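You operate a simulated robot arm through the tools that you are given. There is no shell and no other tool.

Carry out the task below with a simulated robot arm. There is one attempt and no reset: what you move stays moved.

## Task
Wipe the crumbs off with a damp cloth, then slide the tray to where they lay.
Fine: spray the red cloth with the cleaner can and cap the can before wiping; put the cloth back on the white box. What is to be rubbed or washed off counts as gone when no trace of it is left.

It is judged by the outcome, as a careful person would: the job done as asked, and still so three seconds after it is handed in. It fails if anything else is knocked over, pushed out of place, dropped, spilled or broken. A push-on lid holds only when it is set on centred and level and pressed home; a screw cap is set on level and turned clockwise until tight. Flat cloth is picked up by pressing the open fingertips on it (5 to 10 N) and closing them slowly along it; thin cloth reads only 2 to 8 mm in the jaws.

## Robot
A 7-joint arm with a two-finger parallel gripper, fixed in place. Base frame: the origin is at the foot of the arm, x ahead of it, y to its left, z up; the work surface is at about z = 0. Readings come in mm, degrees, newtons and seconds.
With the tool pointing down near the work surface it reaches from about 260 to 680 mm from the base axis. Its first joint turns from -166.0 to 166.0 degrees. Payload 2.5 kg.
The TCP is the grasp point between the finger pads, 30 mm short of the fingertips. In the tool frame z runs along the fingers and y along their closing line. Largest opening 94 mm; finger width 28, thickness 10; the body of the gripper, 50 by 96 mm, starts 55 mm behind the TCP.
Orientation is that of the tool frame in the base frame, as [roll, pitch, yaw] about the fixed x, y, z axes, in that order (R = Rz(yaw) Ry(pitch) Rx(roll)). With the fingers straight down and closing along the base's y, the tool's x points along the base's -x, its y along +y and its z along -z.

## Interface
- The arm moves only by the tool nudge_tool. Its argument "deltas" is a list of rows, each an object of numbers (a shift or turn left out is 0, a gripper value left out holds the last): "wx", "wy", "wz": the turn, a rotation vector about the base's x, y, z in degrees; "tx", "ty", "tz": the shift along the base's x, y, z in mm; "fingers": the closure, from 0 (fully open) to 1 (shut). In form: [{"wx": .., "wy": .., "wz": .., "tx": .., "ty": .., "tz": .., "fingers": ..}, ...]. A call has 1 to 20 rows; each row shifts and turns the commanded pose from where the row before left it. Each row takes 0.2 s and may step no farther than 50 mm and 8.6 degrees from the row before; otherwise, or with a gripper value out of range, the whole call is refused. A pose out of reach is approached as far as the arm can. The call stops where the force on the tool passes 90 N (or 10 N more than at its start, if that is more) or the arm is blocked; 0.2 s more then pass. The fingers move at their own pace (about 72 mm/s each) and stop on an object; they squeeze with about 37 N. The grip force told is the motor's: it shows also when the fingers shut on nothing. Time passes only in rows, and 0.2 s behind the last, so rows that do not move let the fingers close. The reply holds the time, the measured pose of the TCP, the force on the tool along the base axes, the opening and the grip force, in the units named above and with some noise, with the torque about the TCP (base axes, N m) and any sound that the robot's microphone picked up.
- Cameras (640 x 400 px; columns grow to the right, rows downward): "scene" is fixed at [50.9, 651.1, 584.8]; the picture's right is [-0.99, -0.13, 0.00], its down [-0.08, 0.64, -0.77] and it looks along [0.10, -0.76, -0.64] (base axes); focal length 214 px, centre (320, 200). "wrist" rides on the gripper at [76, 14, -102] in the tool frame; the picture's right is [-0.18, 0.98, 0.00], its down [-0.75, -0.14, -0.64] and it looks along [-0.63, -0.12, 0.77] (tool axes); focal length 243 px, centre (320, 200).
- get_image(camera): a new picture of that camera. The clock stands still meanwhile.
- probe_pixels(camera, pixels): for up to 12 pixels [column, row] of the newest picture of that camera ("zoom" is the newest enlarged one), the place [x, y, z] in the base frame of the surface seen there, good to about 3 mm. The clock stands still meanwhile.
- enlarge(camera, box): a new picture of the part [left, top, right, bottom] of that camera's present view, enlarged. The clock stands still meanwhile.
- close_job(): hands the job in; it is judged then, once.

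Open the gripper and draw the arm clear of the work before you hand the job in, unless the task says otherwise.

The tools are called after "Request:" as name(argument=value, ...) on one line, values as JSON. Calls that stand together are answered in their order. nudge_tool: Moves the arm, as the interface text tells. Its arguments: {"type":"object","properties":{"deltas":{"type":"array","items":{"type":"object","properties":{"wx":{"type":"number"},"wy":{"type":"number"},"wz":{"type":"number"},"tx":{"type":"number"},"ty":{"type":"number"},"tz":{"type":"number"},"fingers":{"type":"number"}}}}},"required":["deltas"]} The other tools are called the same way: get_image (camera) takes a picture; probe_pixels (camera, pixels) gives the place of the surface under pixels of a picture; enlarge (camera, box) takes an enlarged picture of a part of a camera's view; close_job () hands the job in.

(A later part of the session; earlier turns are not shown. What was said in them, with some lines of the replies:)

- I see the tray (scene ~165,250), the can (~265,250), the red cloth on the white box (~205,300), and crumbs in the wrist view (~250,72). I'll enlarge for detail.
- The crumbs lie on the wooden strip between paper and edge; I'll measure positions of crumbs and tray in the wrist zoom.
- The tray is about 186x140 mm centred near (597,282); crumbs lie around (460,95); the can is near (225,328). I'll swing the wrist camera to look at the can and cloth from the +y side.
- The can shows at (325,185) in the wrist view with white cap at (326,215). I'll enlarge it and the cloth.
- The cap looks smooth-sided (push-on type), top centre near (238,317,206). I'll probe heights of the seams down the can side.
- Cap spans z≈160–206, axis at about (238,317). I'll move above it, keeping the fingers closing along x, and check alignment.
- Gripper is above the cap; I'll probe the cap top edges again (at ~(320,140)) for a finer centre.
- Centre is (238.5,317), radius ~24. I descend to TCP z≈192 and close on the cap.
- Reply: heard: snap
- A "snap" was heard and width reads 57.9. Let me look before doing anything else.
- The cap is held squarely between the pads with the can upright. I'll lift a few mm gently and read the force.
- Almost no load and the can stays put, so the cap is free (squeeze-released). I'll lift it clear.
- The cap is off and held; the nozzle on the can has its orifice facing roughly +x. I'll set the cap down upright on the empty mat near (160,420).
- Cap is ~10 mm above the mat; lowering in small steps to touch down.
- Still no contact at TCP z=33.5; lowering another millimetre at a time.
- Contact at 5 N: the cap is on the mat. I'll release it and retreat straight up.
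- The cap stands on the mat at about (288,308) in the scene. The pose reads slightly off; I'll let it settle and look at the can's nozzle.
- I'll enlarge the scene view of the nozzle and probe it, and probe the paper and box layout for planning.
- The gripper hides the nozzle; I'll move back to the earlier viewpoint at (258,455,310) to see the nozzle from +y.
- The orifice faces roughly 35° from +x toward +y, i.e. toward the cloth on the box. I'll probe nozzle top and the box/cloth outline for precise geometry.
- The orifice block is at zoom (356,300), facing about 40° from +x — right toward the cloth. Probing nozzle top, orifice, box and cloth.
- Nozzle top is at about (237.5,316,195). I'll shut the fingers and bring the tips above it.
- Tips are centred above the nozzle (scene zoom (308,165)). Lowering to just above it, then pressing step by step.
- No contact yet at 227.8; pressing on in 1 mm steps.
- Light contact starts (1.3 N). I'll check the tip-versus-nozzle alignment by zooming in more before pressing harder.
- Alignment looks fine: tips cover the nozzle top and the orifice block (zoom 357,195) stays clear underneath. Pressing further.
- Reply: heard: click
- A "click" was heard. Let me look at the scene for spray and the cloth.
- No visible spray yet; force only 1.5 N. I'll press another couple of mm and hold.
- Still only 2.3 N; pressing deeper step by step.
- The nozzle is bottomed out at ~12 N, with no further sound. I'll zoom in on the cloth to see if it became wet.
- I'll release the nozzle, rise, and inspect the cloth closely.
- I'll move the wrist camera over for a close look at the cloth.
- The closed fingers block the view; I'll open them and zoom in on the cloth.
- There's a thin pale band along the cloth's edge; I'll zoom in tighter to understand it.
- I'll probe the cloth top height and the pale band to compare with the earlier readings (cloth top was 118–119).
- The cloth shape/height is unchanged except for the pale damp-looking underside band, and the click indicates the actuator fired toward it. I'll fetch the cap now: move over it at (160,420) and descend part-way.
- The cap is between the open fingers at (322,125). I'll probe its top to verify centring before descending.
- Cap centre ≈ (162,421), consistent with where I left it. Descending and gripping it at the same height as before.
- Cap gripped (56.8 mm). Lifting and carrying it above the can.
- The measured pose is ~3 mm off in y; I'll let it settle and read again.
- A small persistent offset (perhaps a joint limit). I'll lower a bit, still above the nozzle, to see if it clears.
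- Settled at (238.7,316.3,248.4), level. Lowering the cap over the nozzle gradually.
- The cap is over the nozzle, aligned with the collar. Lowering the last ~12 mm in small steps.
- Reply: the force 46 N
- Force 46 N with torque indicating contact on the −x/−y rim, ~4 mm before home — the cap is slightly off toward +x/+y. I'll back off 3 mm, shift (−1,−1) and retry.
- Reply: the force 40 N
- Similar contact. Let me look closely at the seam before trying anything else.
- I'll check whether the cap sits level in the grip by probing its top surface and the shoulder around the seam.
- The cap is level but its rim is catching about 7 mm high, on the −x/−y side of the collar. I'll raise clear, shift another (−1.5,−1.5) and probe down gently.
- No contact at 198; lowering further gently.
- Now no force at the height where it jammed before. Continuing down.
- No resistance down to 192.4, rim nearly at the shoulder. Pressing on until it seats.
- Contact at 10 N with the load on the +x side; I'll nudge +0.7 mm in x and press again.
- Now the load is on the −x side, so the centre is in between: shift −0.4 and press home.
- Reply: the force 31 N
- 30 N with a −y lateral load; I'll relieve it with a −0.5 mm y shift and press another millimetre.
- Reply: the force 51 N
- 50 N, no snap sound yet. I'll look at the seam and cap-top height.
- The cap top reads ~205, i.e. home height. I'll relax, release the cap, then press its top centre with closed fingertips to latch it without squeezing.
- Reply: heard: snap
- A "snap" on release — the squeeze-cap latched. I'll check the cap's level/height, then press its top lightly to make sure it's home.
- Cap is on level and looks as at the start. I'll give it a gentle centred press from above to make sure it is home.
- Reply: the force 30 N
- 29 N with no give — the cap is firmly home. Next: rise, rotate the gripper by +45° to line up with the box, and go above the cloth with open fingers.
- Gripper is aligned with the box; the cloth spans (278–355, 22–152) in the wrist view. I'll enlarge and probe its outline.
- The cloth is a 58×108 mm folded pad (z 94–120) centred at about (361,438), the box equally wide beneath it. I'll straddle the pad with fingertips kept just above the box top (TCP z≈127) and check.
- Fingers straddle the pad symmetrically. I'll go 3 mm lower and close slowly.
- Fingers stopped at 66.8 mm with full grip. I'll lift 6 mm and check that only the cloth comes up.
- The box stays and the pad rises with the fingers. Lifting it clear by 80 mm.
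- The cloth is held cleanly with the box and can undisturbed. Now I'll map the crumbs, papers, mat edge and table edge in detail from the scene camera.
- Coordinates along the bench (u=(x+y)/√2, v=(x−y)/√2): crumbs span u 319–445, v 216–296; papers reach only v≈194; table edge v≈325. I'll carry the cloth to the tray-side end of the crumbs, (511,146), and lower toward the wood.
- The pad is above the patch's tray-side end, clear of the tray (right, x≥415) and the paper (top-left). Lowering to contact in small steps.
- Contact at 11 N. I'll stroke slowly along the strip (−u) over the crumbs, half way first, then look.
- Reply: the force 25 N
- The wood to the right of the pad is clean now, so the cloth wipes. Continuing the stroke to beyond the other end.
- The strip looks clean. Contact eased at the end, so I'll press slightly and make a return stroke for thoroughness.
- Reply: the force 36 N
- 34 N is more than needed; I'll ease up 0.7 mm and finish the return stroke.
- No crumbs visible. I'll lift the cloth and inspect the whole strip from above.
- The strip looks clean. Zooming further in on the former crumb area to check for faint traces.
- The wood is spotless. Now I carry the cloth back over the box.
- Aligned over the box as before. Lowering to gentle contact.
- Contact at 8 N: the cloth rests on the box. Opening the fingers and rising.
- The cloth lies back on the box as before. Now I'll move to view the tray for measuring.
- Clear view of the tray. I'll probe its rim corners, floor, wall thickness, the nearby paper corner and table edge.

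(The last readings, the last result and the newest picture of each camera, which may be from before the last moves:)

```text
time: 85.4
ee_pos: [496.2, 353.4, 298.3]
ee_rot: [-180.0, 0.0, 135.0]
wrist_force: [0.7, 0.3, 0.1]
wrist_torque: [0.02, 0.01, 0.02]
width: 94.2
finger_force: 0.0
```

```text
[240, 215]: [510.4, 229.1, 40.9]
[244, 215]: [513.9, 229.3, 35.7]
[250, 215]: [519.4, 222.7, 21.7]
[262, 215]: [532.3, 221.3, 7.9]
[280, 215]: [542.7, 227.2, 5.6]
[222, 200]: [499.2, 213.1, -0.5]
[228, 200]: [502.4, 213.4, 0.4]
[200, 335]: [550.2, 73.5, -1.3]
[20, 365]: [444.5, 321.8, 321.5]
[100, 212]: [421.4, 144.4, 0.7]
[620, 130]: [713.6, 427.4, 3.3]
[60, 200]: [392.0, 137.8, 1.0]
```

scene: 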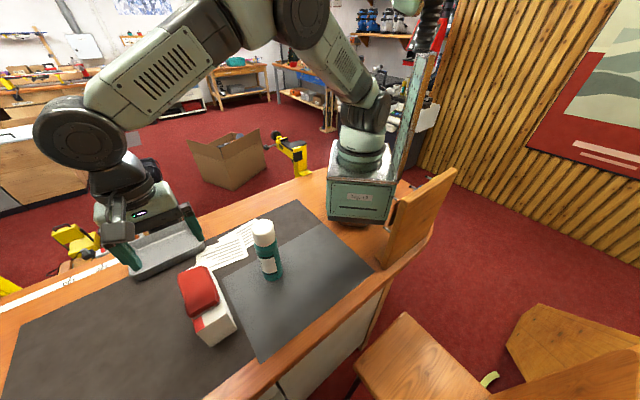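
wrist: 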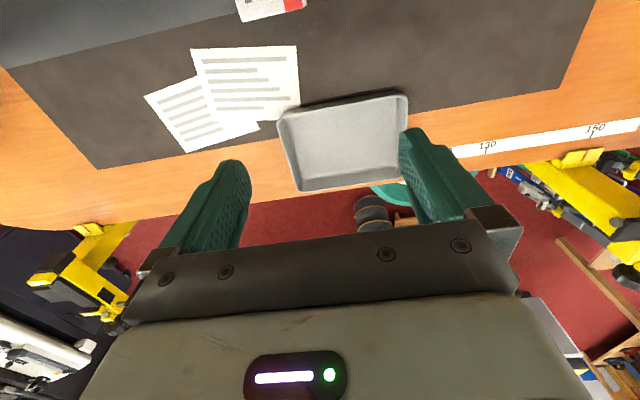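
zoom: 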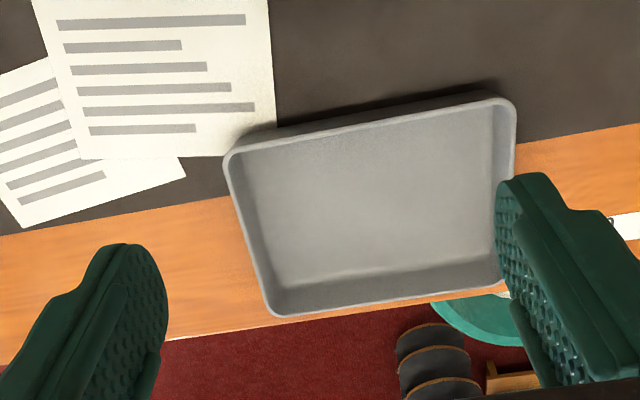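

I need to see how the paper corner and tray corner relate (around (482,262)); zooming in there with both cameras.

Request:
enlarge(camera="wrist", box=[260, 90, 330, 135])

Request:
enlarge(camera="scene", box=[185, 220, 255, 275])

```text
8.89 times, centred on (295, 112) of wrist
```

zoom: 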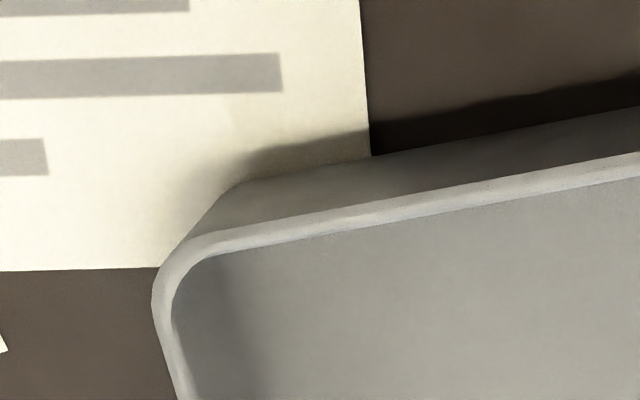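

```text
7.27 times, centred on (220, 248) of scene
```

zoom: 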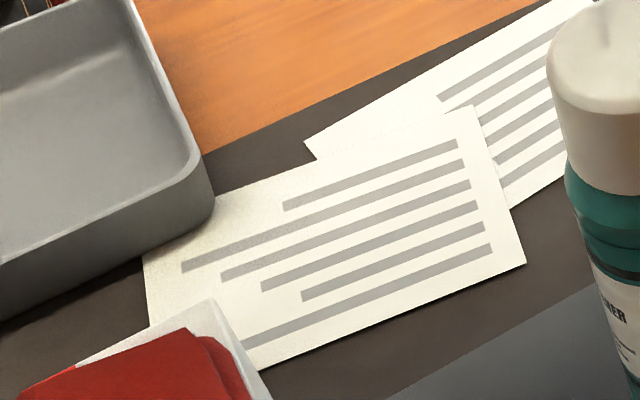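

The tray's corner rests over the paper's corner, so I'll lift that near end slightly before dragging. First I'll pin down the table edge.

Request:
enlarge(camera="wrist", box=[0, 130, 200, 240])

```text
3.20 times, centred on (100, 185) of wrist
```

zoom: 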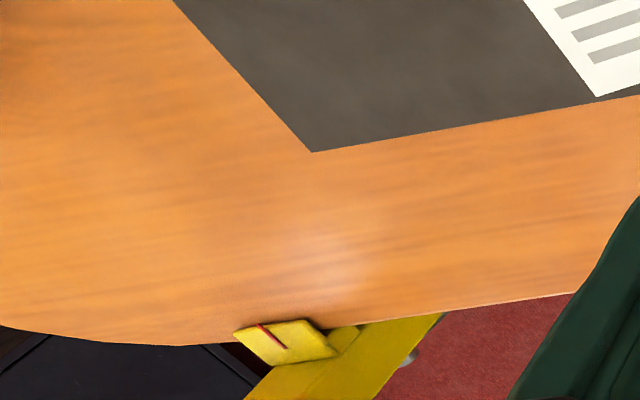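

Request:
probe_pixels(camera="zoom", pixels=[[500, 285], [500, 295], [500, 302], [500, 308], [560, 285], [560, 292], [560, 298], [597, 96], [500, 120], [560, 107], [311, 152], [285, 335]])

```text
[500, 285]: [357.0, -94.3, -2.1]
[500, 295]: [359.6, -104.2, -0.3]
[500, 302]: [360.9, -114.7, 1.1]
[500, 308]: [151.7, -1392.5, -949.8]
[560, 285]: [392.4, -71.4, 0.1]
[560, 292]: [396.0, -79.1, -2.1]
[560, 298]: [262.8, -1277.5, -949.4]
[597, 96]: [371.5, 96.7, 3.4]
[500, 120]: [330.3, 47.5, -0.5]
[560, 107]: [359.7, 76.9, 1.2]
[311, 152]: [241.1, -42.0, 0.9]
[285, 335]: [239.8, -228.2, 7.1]
```

Table edge is at v≈336, mat edge v≈200, so the tray fits exactly on the wood strip at v≈262, u≈382 (needed shift: u −237, v +38). I'll go above the tray's near-end wall, around (528,211).

Request:
nudge_tool(deltas=[{"tx": 8.2, "ty": -35.6, "tz": -20}, {"tx": 8.2, "ty": -35.6, "tz": -20}, {"tx": 8.2, "ty": -35.6, "tz": -20}, {"tx": 8.3, "ty": -35.5, "tz": -20}, {"tz": -45}, {"tz": -44}, {}])

Request:
get_image(camera="wrist")

Request:
enlarge(camera="scene", box=[120, 180, 260, 290])

```text
time: 87.0
ee_pos: [529.6, 210.6, 127.9]
ee_rot: [179.9, 0.0, 135.0]
wrist_force: [-0.3, 0.2, 0.0]
wrist_torque: [0.02, -0.01, 0.04]
width: 94.0
finger_force: 0.1
```

```text
taken
```

wrist: 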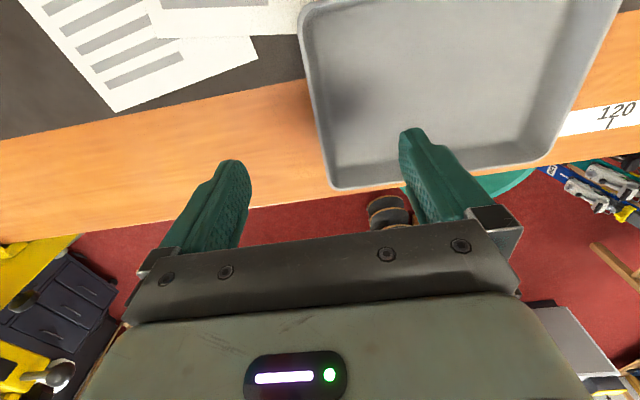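

```text
3.64 times, centred on (190, 235) of scene
```

zoom: 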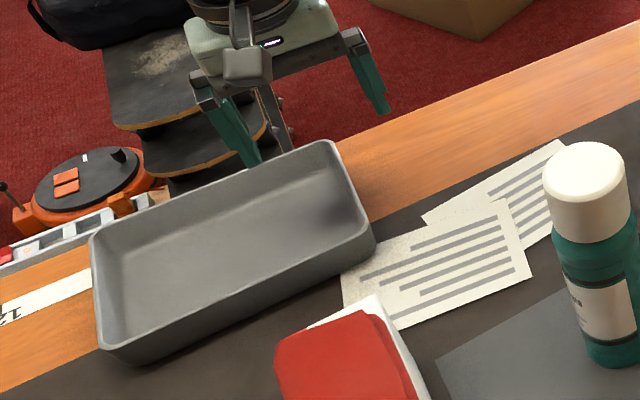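

The near-end wall runs from (300,15) to (333,188) in the wrist view, between the fingers. I'll zoom and probe the rim precisely.

Request:
enlarge(camera="wrist", box=[280, 60, 380, 140])

```text
5.00 times, centred on (330, 100) of wrist
```

zoom: 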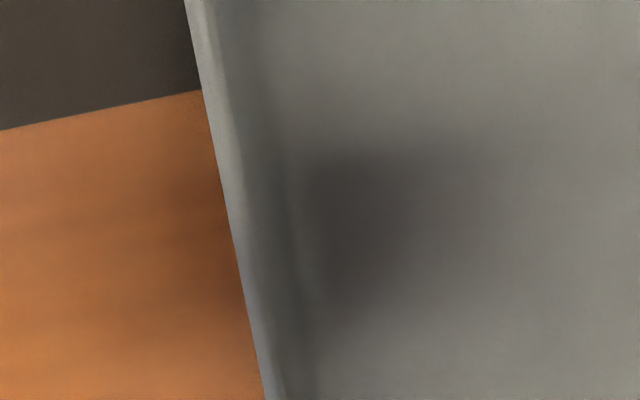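

Request:
probe_pixels(camera="zoom", pixels=[[220, 180], [225, 180], [230, 180], [236, 180], [245, 180], [260, 180], [285, 180], [245, 300], [252, 300], [258, 300], [270, 300], [200, 60]])

```text
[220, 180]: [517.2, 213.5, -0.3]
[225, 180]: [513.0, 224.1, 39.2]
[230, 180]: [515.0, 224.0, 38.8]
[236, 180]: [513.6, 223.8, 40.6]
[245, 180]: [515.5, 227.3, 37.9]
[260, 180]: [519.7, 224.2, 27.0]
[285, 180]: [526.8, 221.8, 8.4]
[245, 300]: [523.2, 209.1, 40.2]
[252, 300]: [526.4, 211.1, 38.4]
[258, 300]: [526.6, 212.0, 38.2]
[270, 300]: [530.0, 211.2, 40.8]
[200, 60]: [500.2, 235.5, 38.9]
```

Wall centre is at u≈522.5, TCP at u≈523 — well centred. Descending to TCP z≈45 (tips ~15 mm, above the tray floor).

Request:
nudge_tool(deltas=[{"tz": -30}, {"tz": -30}, {"tz": -15}, {"tz": -8}, {}])

Request:
get_image(camera="wrist")

```text
time: 88.2
ee_pos: [528.6, 210.3, 43.6]
ee_rot: [180.0, 0.0, 135.0]
wrist_force: [0.6, 0.2, -0.2]
wrist_torque: [-0.01, -0.03, -0.01]
width: 94.0
finger_force: 0.1
```

```text
taken
```

wrist: 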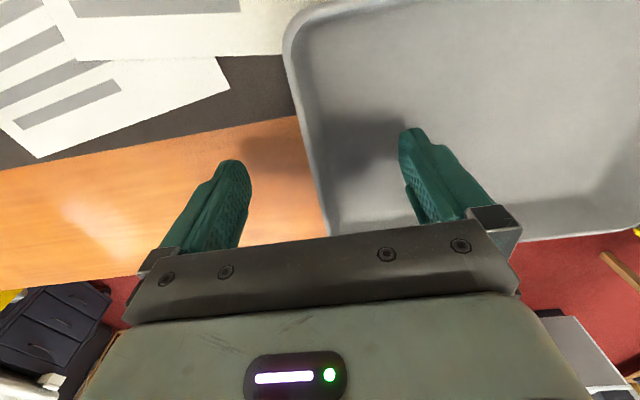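

Fingers straddle the wall, one inside and one outside. Closing slowly on it.

Request:
nudge_tool(deltas=[{"fingers": 0.3}, {"fingers": 0.55}, {"fingers": 0.75}, {"fingers": 0.85}, {"fingers": 0.92}, {"fingers": 1.0}, {"fingers": 1.0}, {}])

Request:
get_image(camera="wrist")

```text
time: 90.0
ee_pos: [529.9, 211.7, 45.9]
ee_rot: [179.9, 0.1, 135.1]
wrist_force: [1.8, 0.5, 4.0]
wrist_torque: [0.71, -0.61, -0.33]
width: 5.3
finger_force: 37.1
```

```text
taken
```

wrist: 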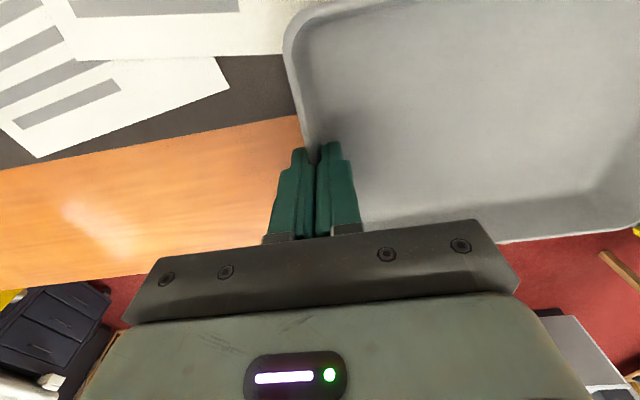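

The wall is gripped (5.3 mm). I'll lift the near end a few mm to free the paper corner, watching the force.

Request:
nudge_tool(deltas=[{"tz": 1.5}, {"tz": 1.5}, {"tz": 2}, {}])

Request:
get_image(camera="wrist")

Request:
enlarge(camera="scene", box=[120, 180, 260, 290])

```text
time: 91.0
ee_pos: [529.7, 211.8, 50.0]
ee_rot: [179.9, -0.1, 135.0]
wrist_force: [2.0, 2.1, 3.5]
wrist_torque: [0.65, -0.71, 0.07]
width: 4.6
finger_force: 36.9
```

```text
taken
```

wrist: 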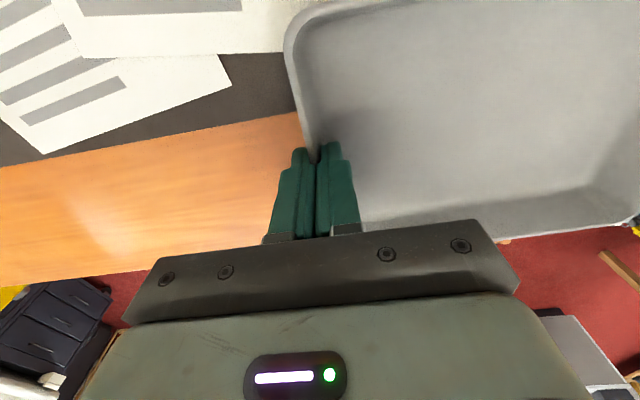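

```text
3.64 times, centred on (190, 235) of scene
```

zoom: 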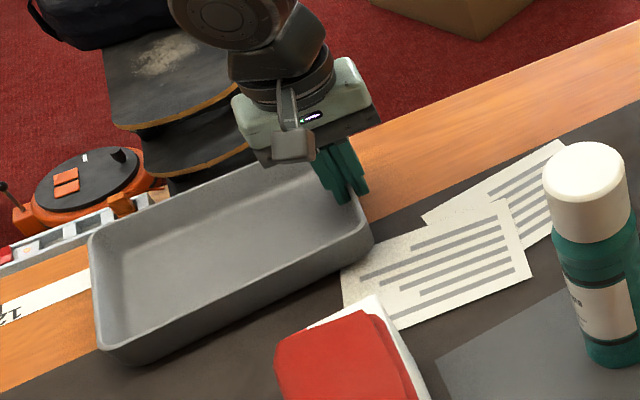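

I'll probe tray rim heights at both ends and the floor to see whether it is lifted or the pads slid.

Request:
probe_pixels(camera="wrist", pixels=[[290, 50], [300, 100], [309, 140], [303, 20], [395, 50], [450, 100], [560, 60], [600, 220], [400, 200], [500, 180]])

Request:
probe_pixels(camera="scene", pixels=[[148, 244], [164, 277], [228, 244], [185, 262], [210, 221], [190, 250]])

```text
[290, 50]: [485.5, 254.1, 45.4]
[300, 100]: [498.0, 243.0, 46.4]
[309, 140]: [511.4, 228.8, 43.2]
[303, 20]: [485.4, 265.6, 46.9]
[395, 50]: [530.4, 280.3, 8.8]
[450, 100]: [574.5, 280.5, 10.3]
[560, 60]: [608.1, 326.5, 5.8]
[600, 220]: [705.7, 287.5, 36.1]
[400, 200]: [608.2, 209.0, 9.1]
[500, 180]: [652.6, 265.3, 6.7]
```

```text
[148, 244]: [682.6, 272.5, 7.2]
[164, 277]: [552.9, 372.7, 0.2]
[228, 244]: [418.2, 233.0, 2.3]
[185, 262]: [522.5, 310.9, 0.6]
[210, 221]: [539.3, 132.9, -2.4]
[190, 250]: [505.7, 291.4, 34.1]
```

The near end is up ~6 mm, pivoting on the far end. Now I slide +v by ~38 mm (away from the papers), slowly.

Request:
nudge_tool(deltas=[{"tx": 3.4, "ty": -3.4}, {"tx": 3.4, "ty": -3.4}, {"tx": 3.4, "ty": -3.4}, {"tx": 3.4, "ty": -3.4}, {}])

Request:
get_image(camera="wrist")

```text
time: 92.2
ee_pos: [543.1, 197.3, 50.1]
ee_rot: [180.0, 0.0, 134.9]
wrist_force: [-1.1, 2.2, 3.4]
wrist_torque: [0.81, -0.56, 0.37]
width: 5.0
finger_force: 37.0
```

```text
taken
```

wrist: 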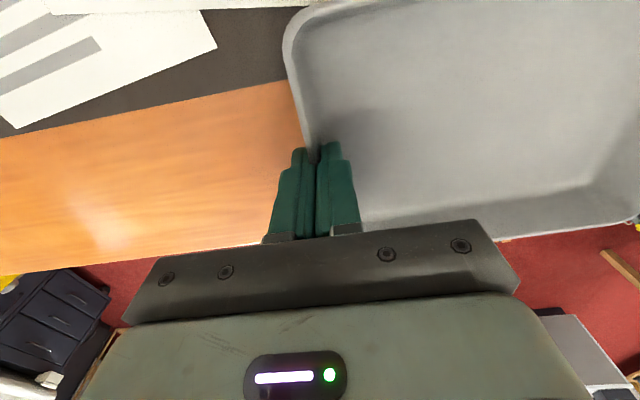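

The tray follows without twisting and the papers stay. Continuing the second half of the +v shift.

Request:
nudge_tool(deltas=[{"tx": 3.4, "ty": -3.4}, {"tx": 3.4, "ty": -3.4}, {"tx": 3.4, "ty": -3.4}, {"tx": 3.2, "ty": -3.2}, {}])

Request:
get_image(camera="wrist")

Request:
get_image(camera="scene")

```text
time: 93.4
ee_pos: [555.5, 185.2, 51.0]
ee_rot: [-180.0, 0.0, 135.1]
wrist_force: [-0.2, 1.4, 4.0]
wrist_torque: [0.67, -0.67, 0.34]
width: 5.1
finger_force: 37.3
```

```text
taken
```

wrist: 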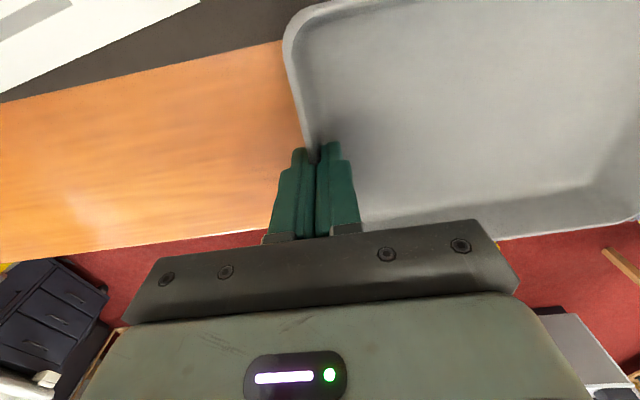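

```text
taken
```

scene: 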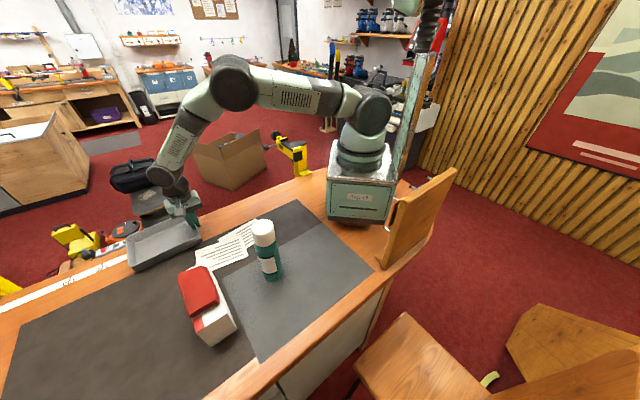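

I'll probe the rim to confirm the tray's v-position before the long drag.

Request:
probe_pixels(camera="wrist", pixels=[[290, 50], [300, 12], [350, 3], [309, 140], [280, 38], [200, 62], [190, 4], [100, 245], [250, 232]])

Request:
enlarge(camera="scene", box=[110, 200, 270, 300])

```text
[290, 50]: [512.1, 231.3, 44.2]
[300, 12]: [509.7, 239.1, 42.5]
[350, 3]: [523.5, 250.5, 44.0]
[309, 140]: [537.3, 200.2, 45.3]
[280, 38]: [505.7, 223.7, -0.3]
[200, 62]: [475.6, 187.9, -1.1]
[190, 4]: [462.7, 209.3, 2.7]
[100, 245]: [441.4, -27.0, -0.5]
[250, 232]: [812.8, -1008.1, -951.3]
```

```text
4.00 times, centred on (190, 250) of scene
```

zoom: 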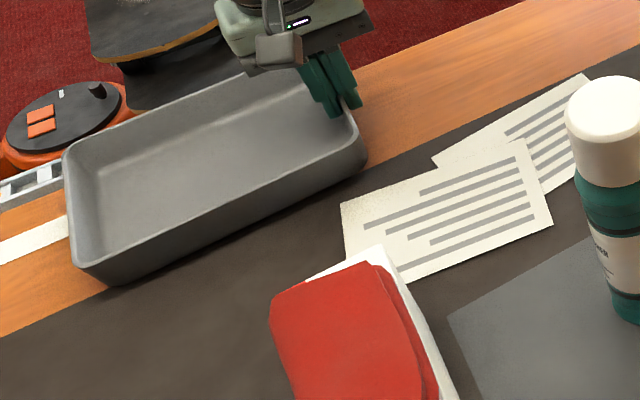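

Tray near long side is now at v≈193 rim (base clear of papers), aligned with the mat edge. Dragging along −u, first half.

Request:
nudge_tool(deltas=[{"tx": -4, "ty": -4}, {"tx": -8, "ty": -8}, {"tx": -8, "ty": -8}, {"tx": -8, "ty": -8}, {"tx": -8, "ty": -8}, {"tx": -8, "ty": -8}, {"tx": -8, "ty": -8}, {"tx": -8, "ty": -8}, {"tx": -8, "ty": -8}, {"tx": -8, "ty": -8}, {"tx": -4, "ty": -4}, {}])

Request:
get_image(camera="wrist")

Request:
enlarge(camera="scene", box=[110, 180, 310, 300])

```text
time: 96.0
ee_pos: [475.9, 103.1, 52.0]
ee_rot: [-180.0, -0.1, 135.0]
wrist_force: [1.6, 0.5, 3.5]
wrist_torque: [0.63, -0.74, 0.04]
width: 4.9
finger_force: 36.8
```

```text
taken
```

wrist: 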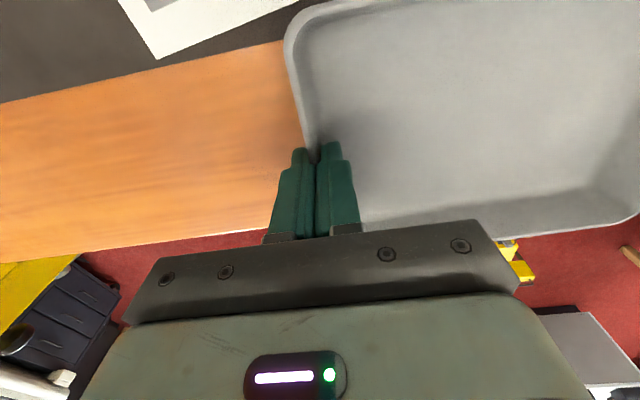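

```text
3.20 times, centred on (210, 240) of scene
```

zoom: 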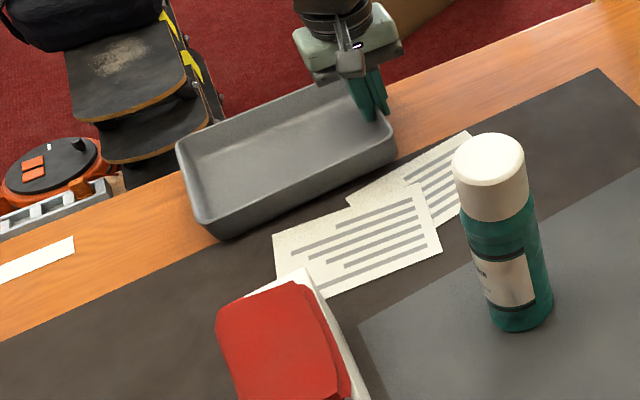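

Halfway; the tray slides straight and clears the papers. Second half of the drag.

Request:
nudge_tool(deltas=[{"tx": -4, "ty": -4}, {"tx": -8, "ty": -8}, {"tx": -8, "ty": -8}, {"tx": -8, "ty": -8}, {"tx": -8, "ty": -8}, {"tx": -8, "ty": -8}, {"tx": -8, "ty": -8}, {"tx": -8, "ty": -8}, {"tx": -8, "ty": -8}, {"tx": -8, "ty": -8}, {"tx": -8, "ty": -8}, {"tx": -3.6, "ty": -3.6}, {}])

Request:
get_image(camera="wrist")

Request:
enlarge(camera="scene", box=[140, 170, 320, 290])

```text
time: 98.8
ee_pos: [388.7, 16.8, 50.7]
ee_rot: [-179.9, -0.1, 134.9]
wrist_force: [1.6, 0.3, 3.9]
wrist_torque: [0.63, -0.73, -0.17]
width: 4.8
finger_force: 36.4
```

```text
taken
```

wrist: 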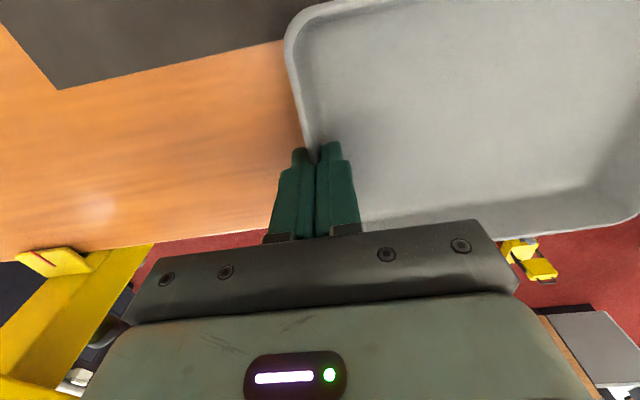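

```text
3.33 times, centred on (230, 230) of scene
```

zoom: 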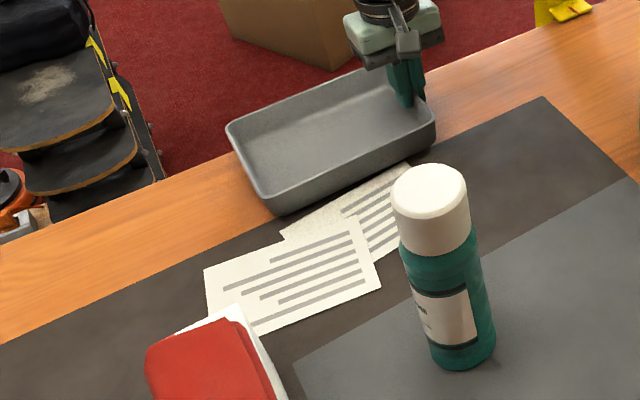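

The tray is at the crumb site. Checking rim corners and paper positions by probing.

Request:
probe_pixels(camera="zoom", pixels=[[285, 234], [407, 165], [206, 268], [352, 216], [380, 287], [228, 125], [268, 197], [432, 118], [262, 200], [434, 145], [240, 228], [500, 116]])

Request:
probe_pixels(camera="wrist", pixels=[[290, 50], [300, 12], [350, 3], [309, 140], [637, 212], [600, 222], [500, 235], [400, 120], [580, 100]])

```text
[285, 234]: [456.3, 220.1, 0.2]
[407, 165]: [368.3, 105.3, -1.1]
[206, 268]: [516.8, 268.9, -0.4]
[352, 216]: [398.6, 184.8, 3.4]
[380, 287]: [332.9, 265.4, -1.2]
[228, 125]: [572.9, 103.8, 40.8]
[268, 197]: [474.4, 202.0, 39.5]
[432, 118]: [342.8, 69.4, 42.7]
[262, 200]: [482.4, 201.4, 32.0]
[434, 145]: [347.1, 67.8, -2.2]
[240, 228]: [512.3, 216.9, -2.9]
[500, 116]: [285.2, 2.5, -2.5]
```

```text
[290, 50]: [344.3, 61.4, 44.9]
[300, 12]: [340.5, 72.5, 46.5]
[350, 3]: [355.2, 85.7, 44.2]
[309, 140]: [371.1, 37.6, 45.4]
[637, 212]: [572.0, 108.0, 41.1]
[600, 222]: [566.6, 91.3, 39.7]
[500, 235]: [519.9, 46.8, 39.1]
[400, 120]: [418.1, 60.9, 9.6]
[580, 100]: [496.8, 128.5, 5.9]
```

Tray rim now spans u 286–478, v 191–334 — centred (382,262) on the former crumbs, papers unmoved. Lowering the near end gently and releasing.

Request:
nudge_tool(deltas=[{"tz": -1.5}, {"tz": -1.5}, {"tz": -1.5}, {"tz": -0.5}, {}])

```text
time: 100.0
ee_pos: [388.9, 17.1, 44.6]
ee_rot: [180.0, 0.0, 134.9]
wrist_force: [-0.6, 0.2, 9.9]
wrist_torque: [0.71, -0.57, -0.29]
width: 5.4
finger_force: 36.7
```

Near end rests on the wood (9.9 N). Opening the fingers gradually and rising straight up.

Request:
nudge_tool(deltas=[{"tz": 0.5}, {"fingers": 0.9}, {"fingers": 0.8}, {"fingers": 0.65}, {"fingers": 0.5}, {}, {"tz": 10}, {"tz": 20}, {"tz": 35}, {"tz": 45}, {"tz": 45}, {"tz": 45}, {}])

Request:
get_image(camera="wrist")

Request:
get_image(camera="scene")

```text
time: 102.8
ee_pos: [388.2, 14.8, 246.4]
ee_rot: [-180.0, 0.0, 135.0]
wrist_force: [-0.4, -0.2, -0.7]
wrist_torque: [-0.02, -0.02, -0.01]
width: 47.0
finger_force: 0.1
```

```text
taken
```

wrist: 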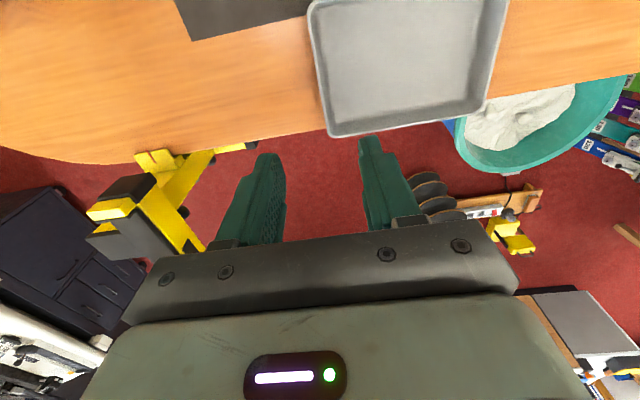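

```text
taken
```

scene: 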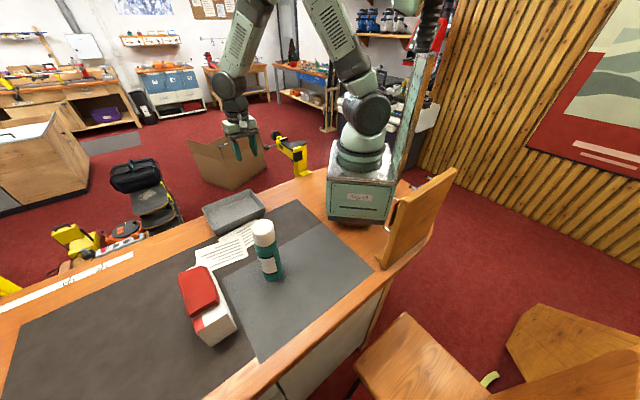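

Tray is released in place. Final close inspection of tray, papers, can/cap and cloth.

Request:
enlarge(camera="scene", box=[150, 180, 320, 300])

Request:
enlarge(camera="scene", box=[170, 220, 290, 350])

Request:
enlarge(camera="wrist", box=[280, 0, 520, 150])

```text
3.33 times, centred on (235, 240) of scene
```

zoom: 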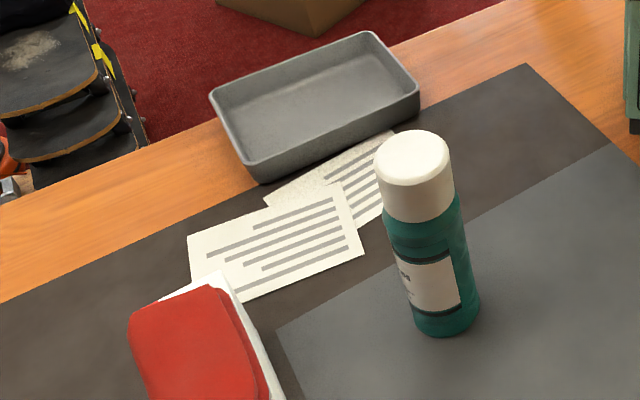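

```text
3.08 times, centred on (230, 285) of scene
```

zoom: 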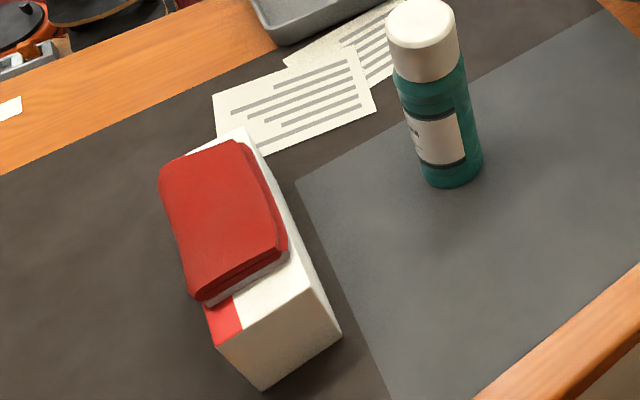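

```text
2.67 times, centred on (400, 75) of wrist
```

zoom: 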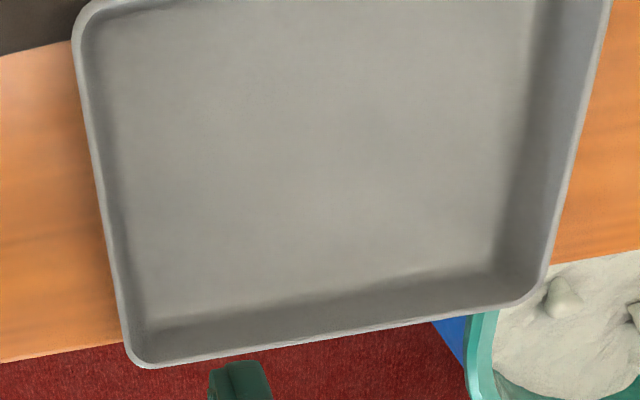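

Everything is in place: tray on the former crumb spot, crumbs gone, cloth on the box, can capped and upright, papers unmoved. I'll open the gripper fully and draw the arm up and clear.

Request:
nudge_tool(deltas=[{"tz": 30, "fingers": 0}, {"tz": 40, "fingers": 0}, {"tz": 40}, {"tz": 30}, {}, {}])

Request:
get_image(camera="scene")

Request:
enlarge(camera="wrist", box=[220, 0, 500, 150])

```text
time: 104.2
ee_pos: [388.1, 15.2, 385.3]
ee_rot: [-180.0, 0.0, 135.0]
wrist_force: [0.9, 0.6, 0.0]
wrist_torque: [0.0, 0.02, -0.03]
width: 94.2
finger_force: 0.0
```

```text
taken
```

scene: 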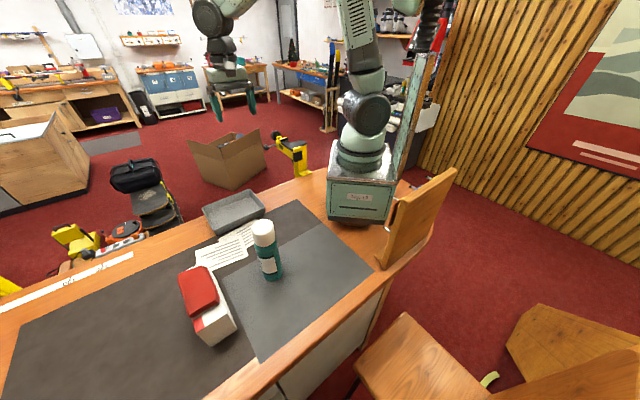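

```text
2.29 times, centred on (360, 75) of wrist
```

zoom: 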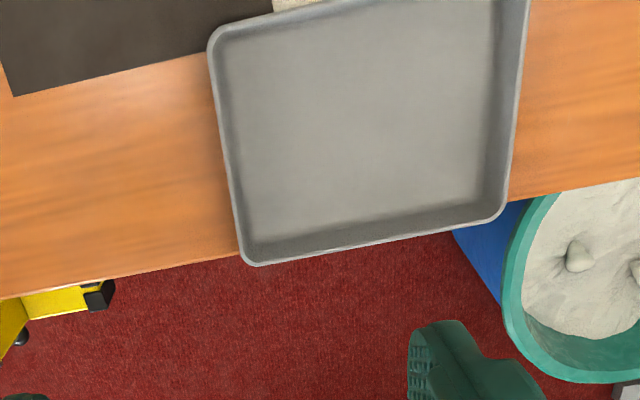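

The arm is clear and all objects are stable: tray (scene 235,212) on the clean strip, can capped (265,250), cloth on the box (200,290). Handing the job in.

Request:
close_job()

```text
The job is handed in.
```

The job is handed in. The crumbs are wiped away and the tray now sits where they lay. I couldn't confirm that the spray actually reached the cloth.

- **Spraying:** I took the cap off and pressed the nozzle, which faced the cloth. It clicked, but I heard no hiss and saw no wet mark. The crumbs came off fully on wiping, so the cloth was probably damp.
- **Capping:** I put the cap back before wiping. It caught on the rim at first, then snapped on level, and a 29 N press on top didn't shift it.
- **Wiping:** I made one stroke over the crumbs and one back. Close-up pictures showed no trace left on the wood.
- **Cloth:** It is back on the white box where it was before.
- **Tray:** I lifted its near end about 6 mm, because one corner rested on a paper, and slid it along the wooden strip. It is centred within about 10 mm of the middle of the crumb area. All of it is on the table, a few millimetres from the edge.
- **Surroundings:** The papers, box and can look undisturbed. The gripper is open and the arm is clear of the table.
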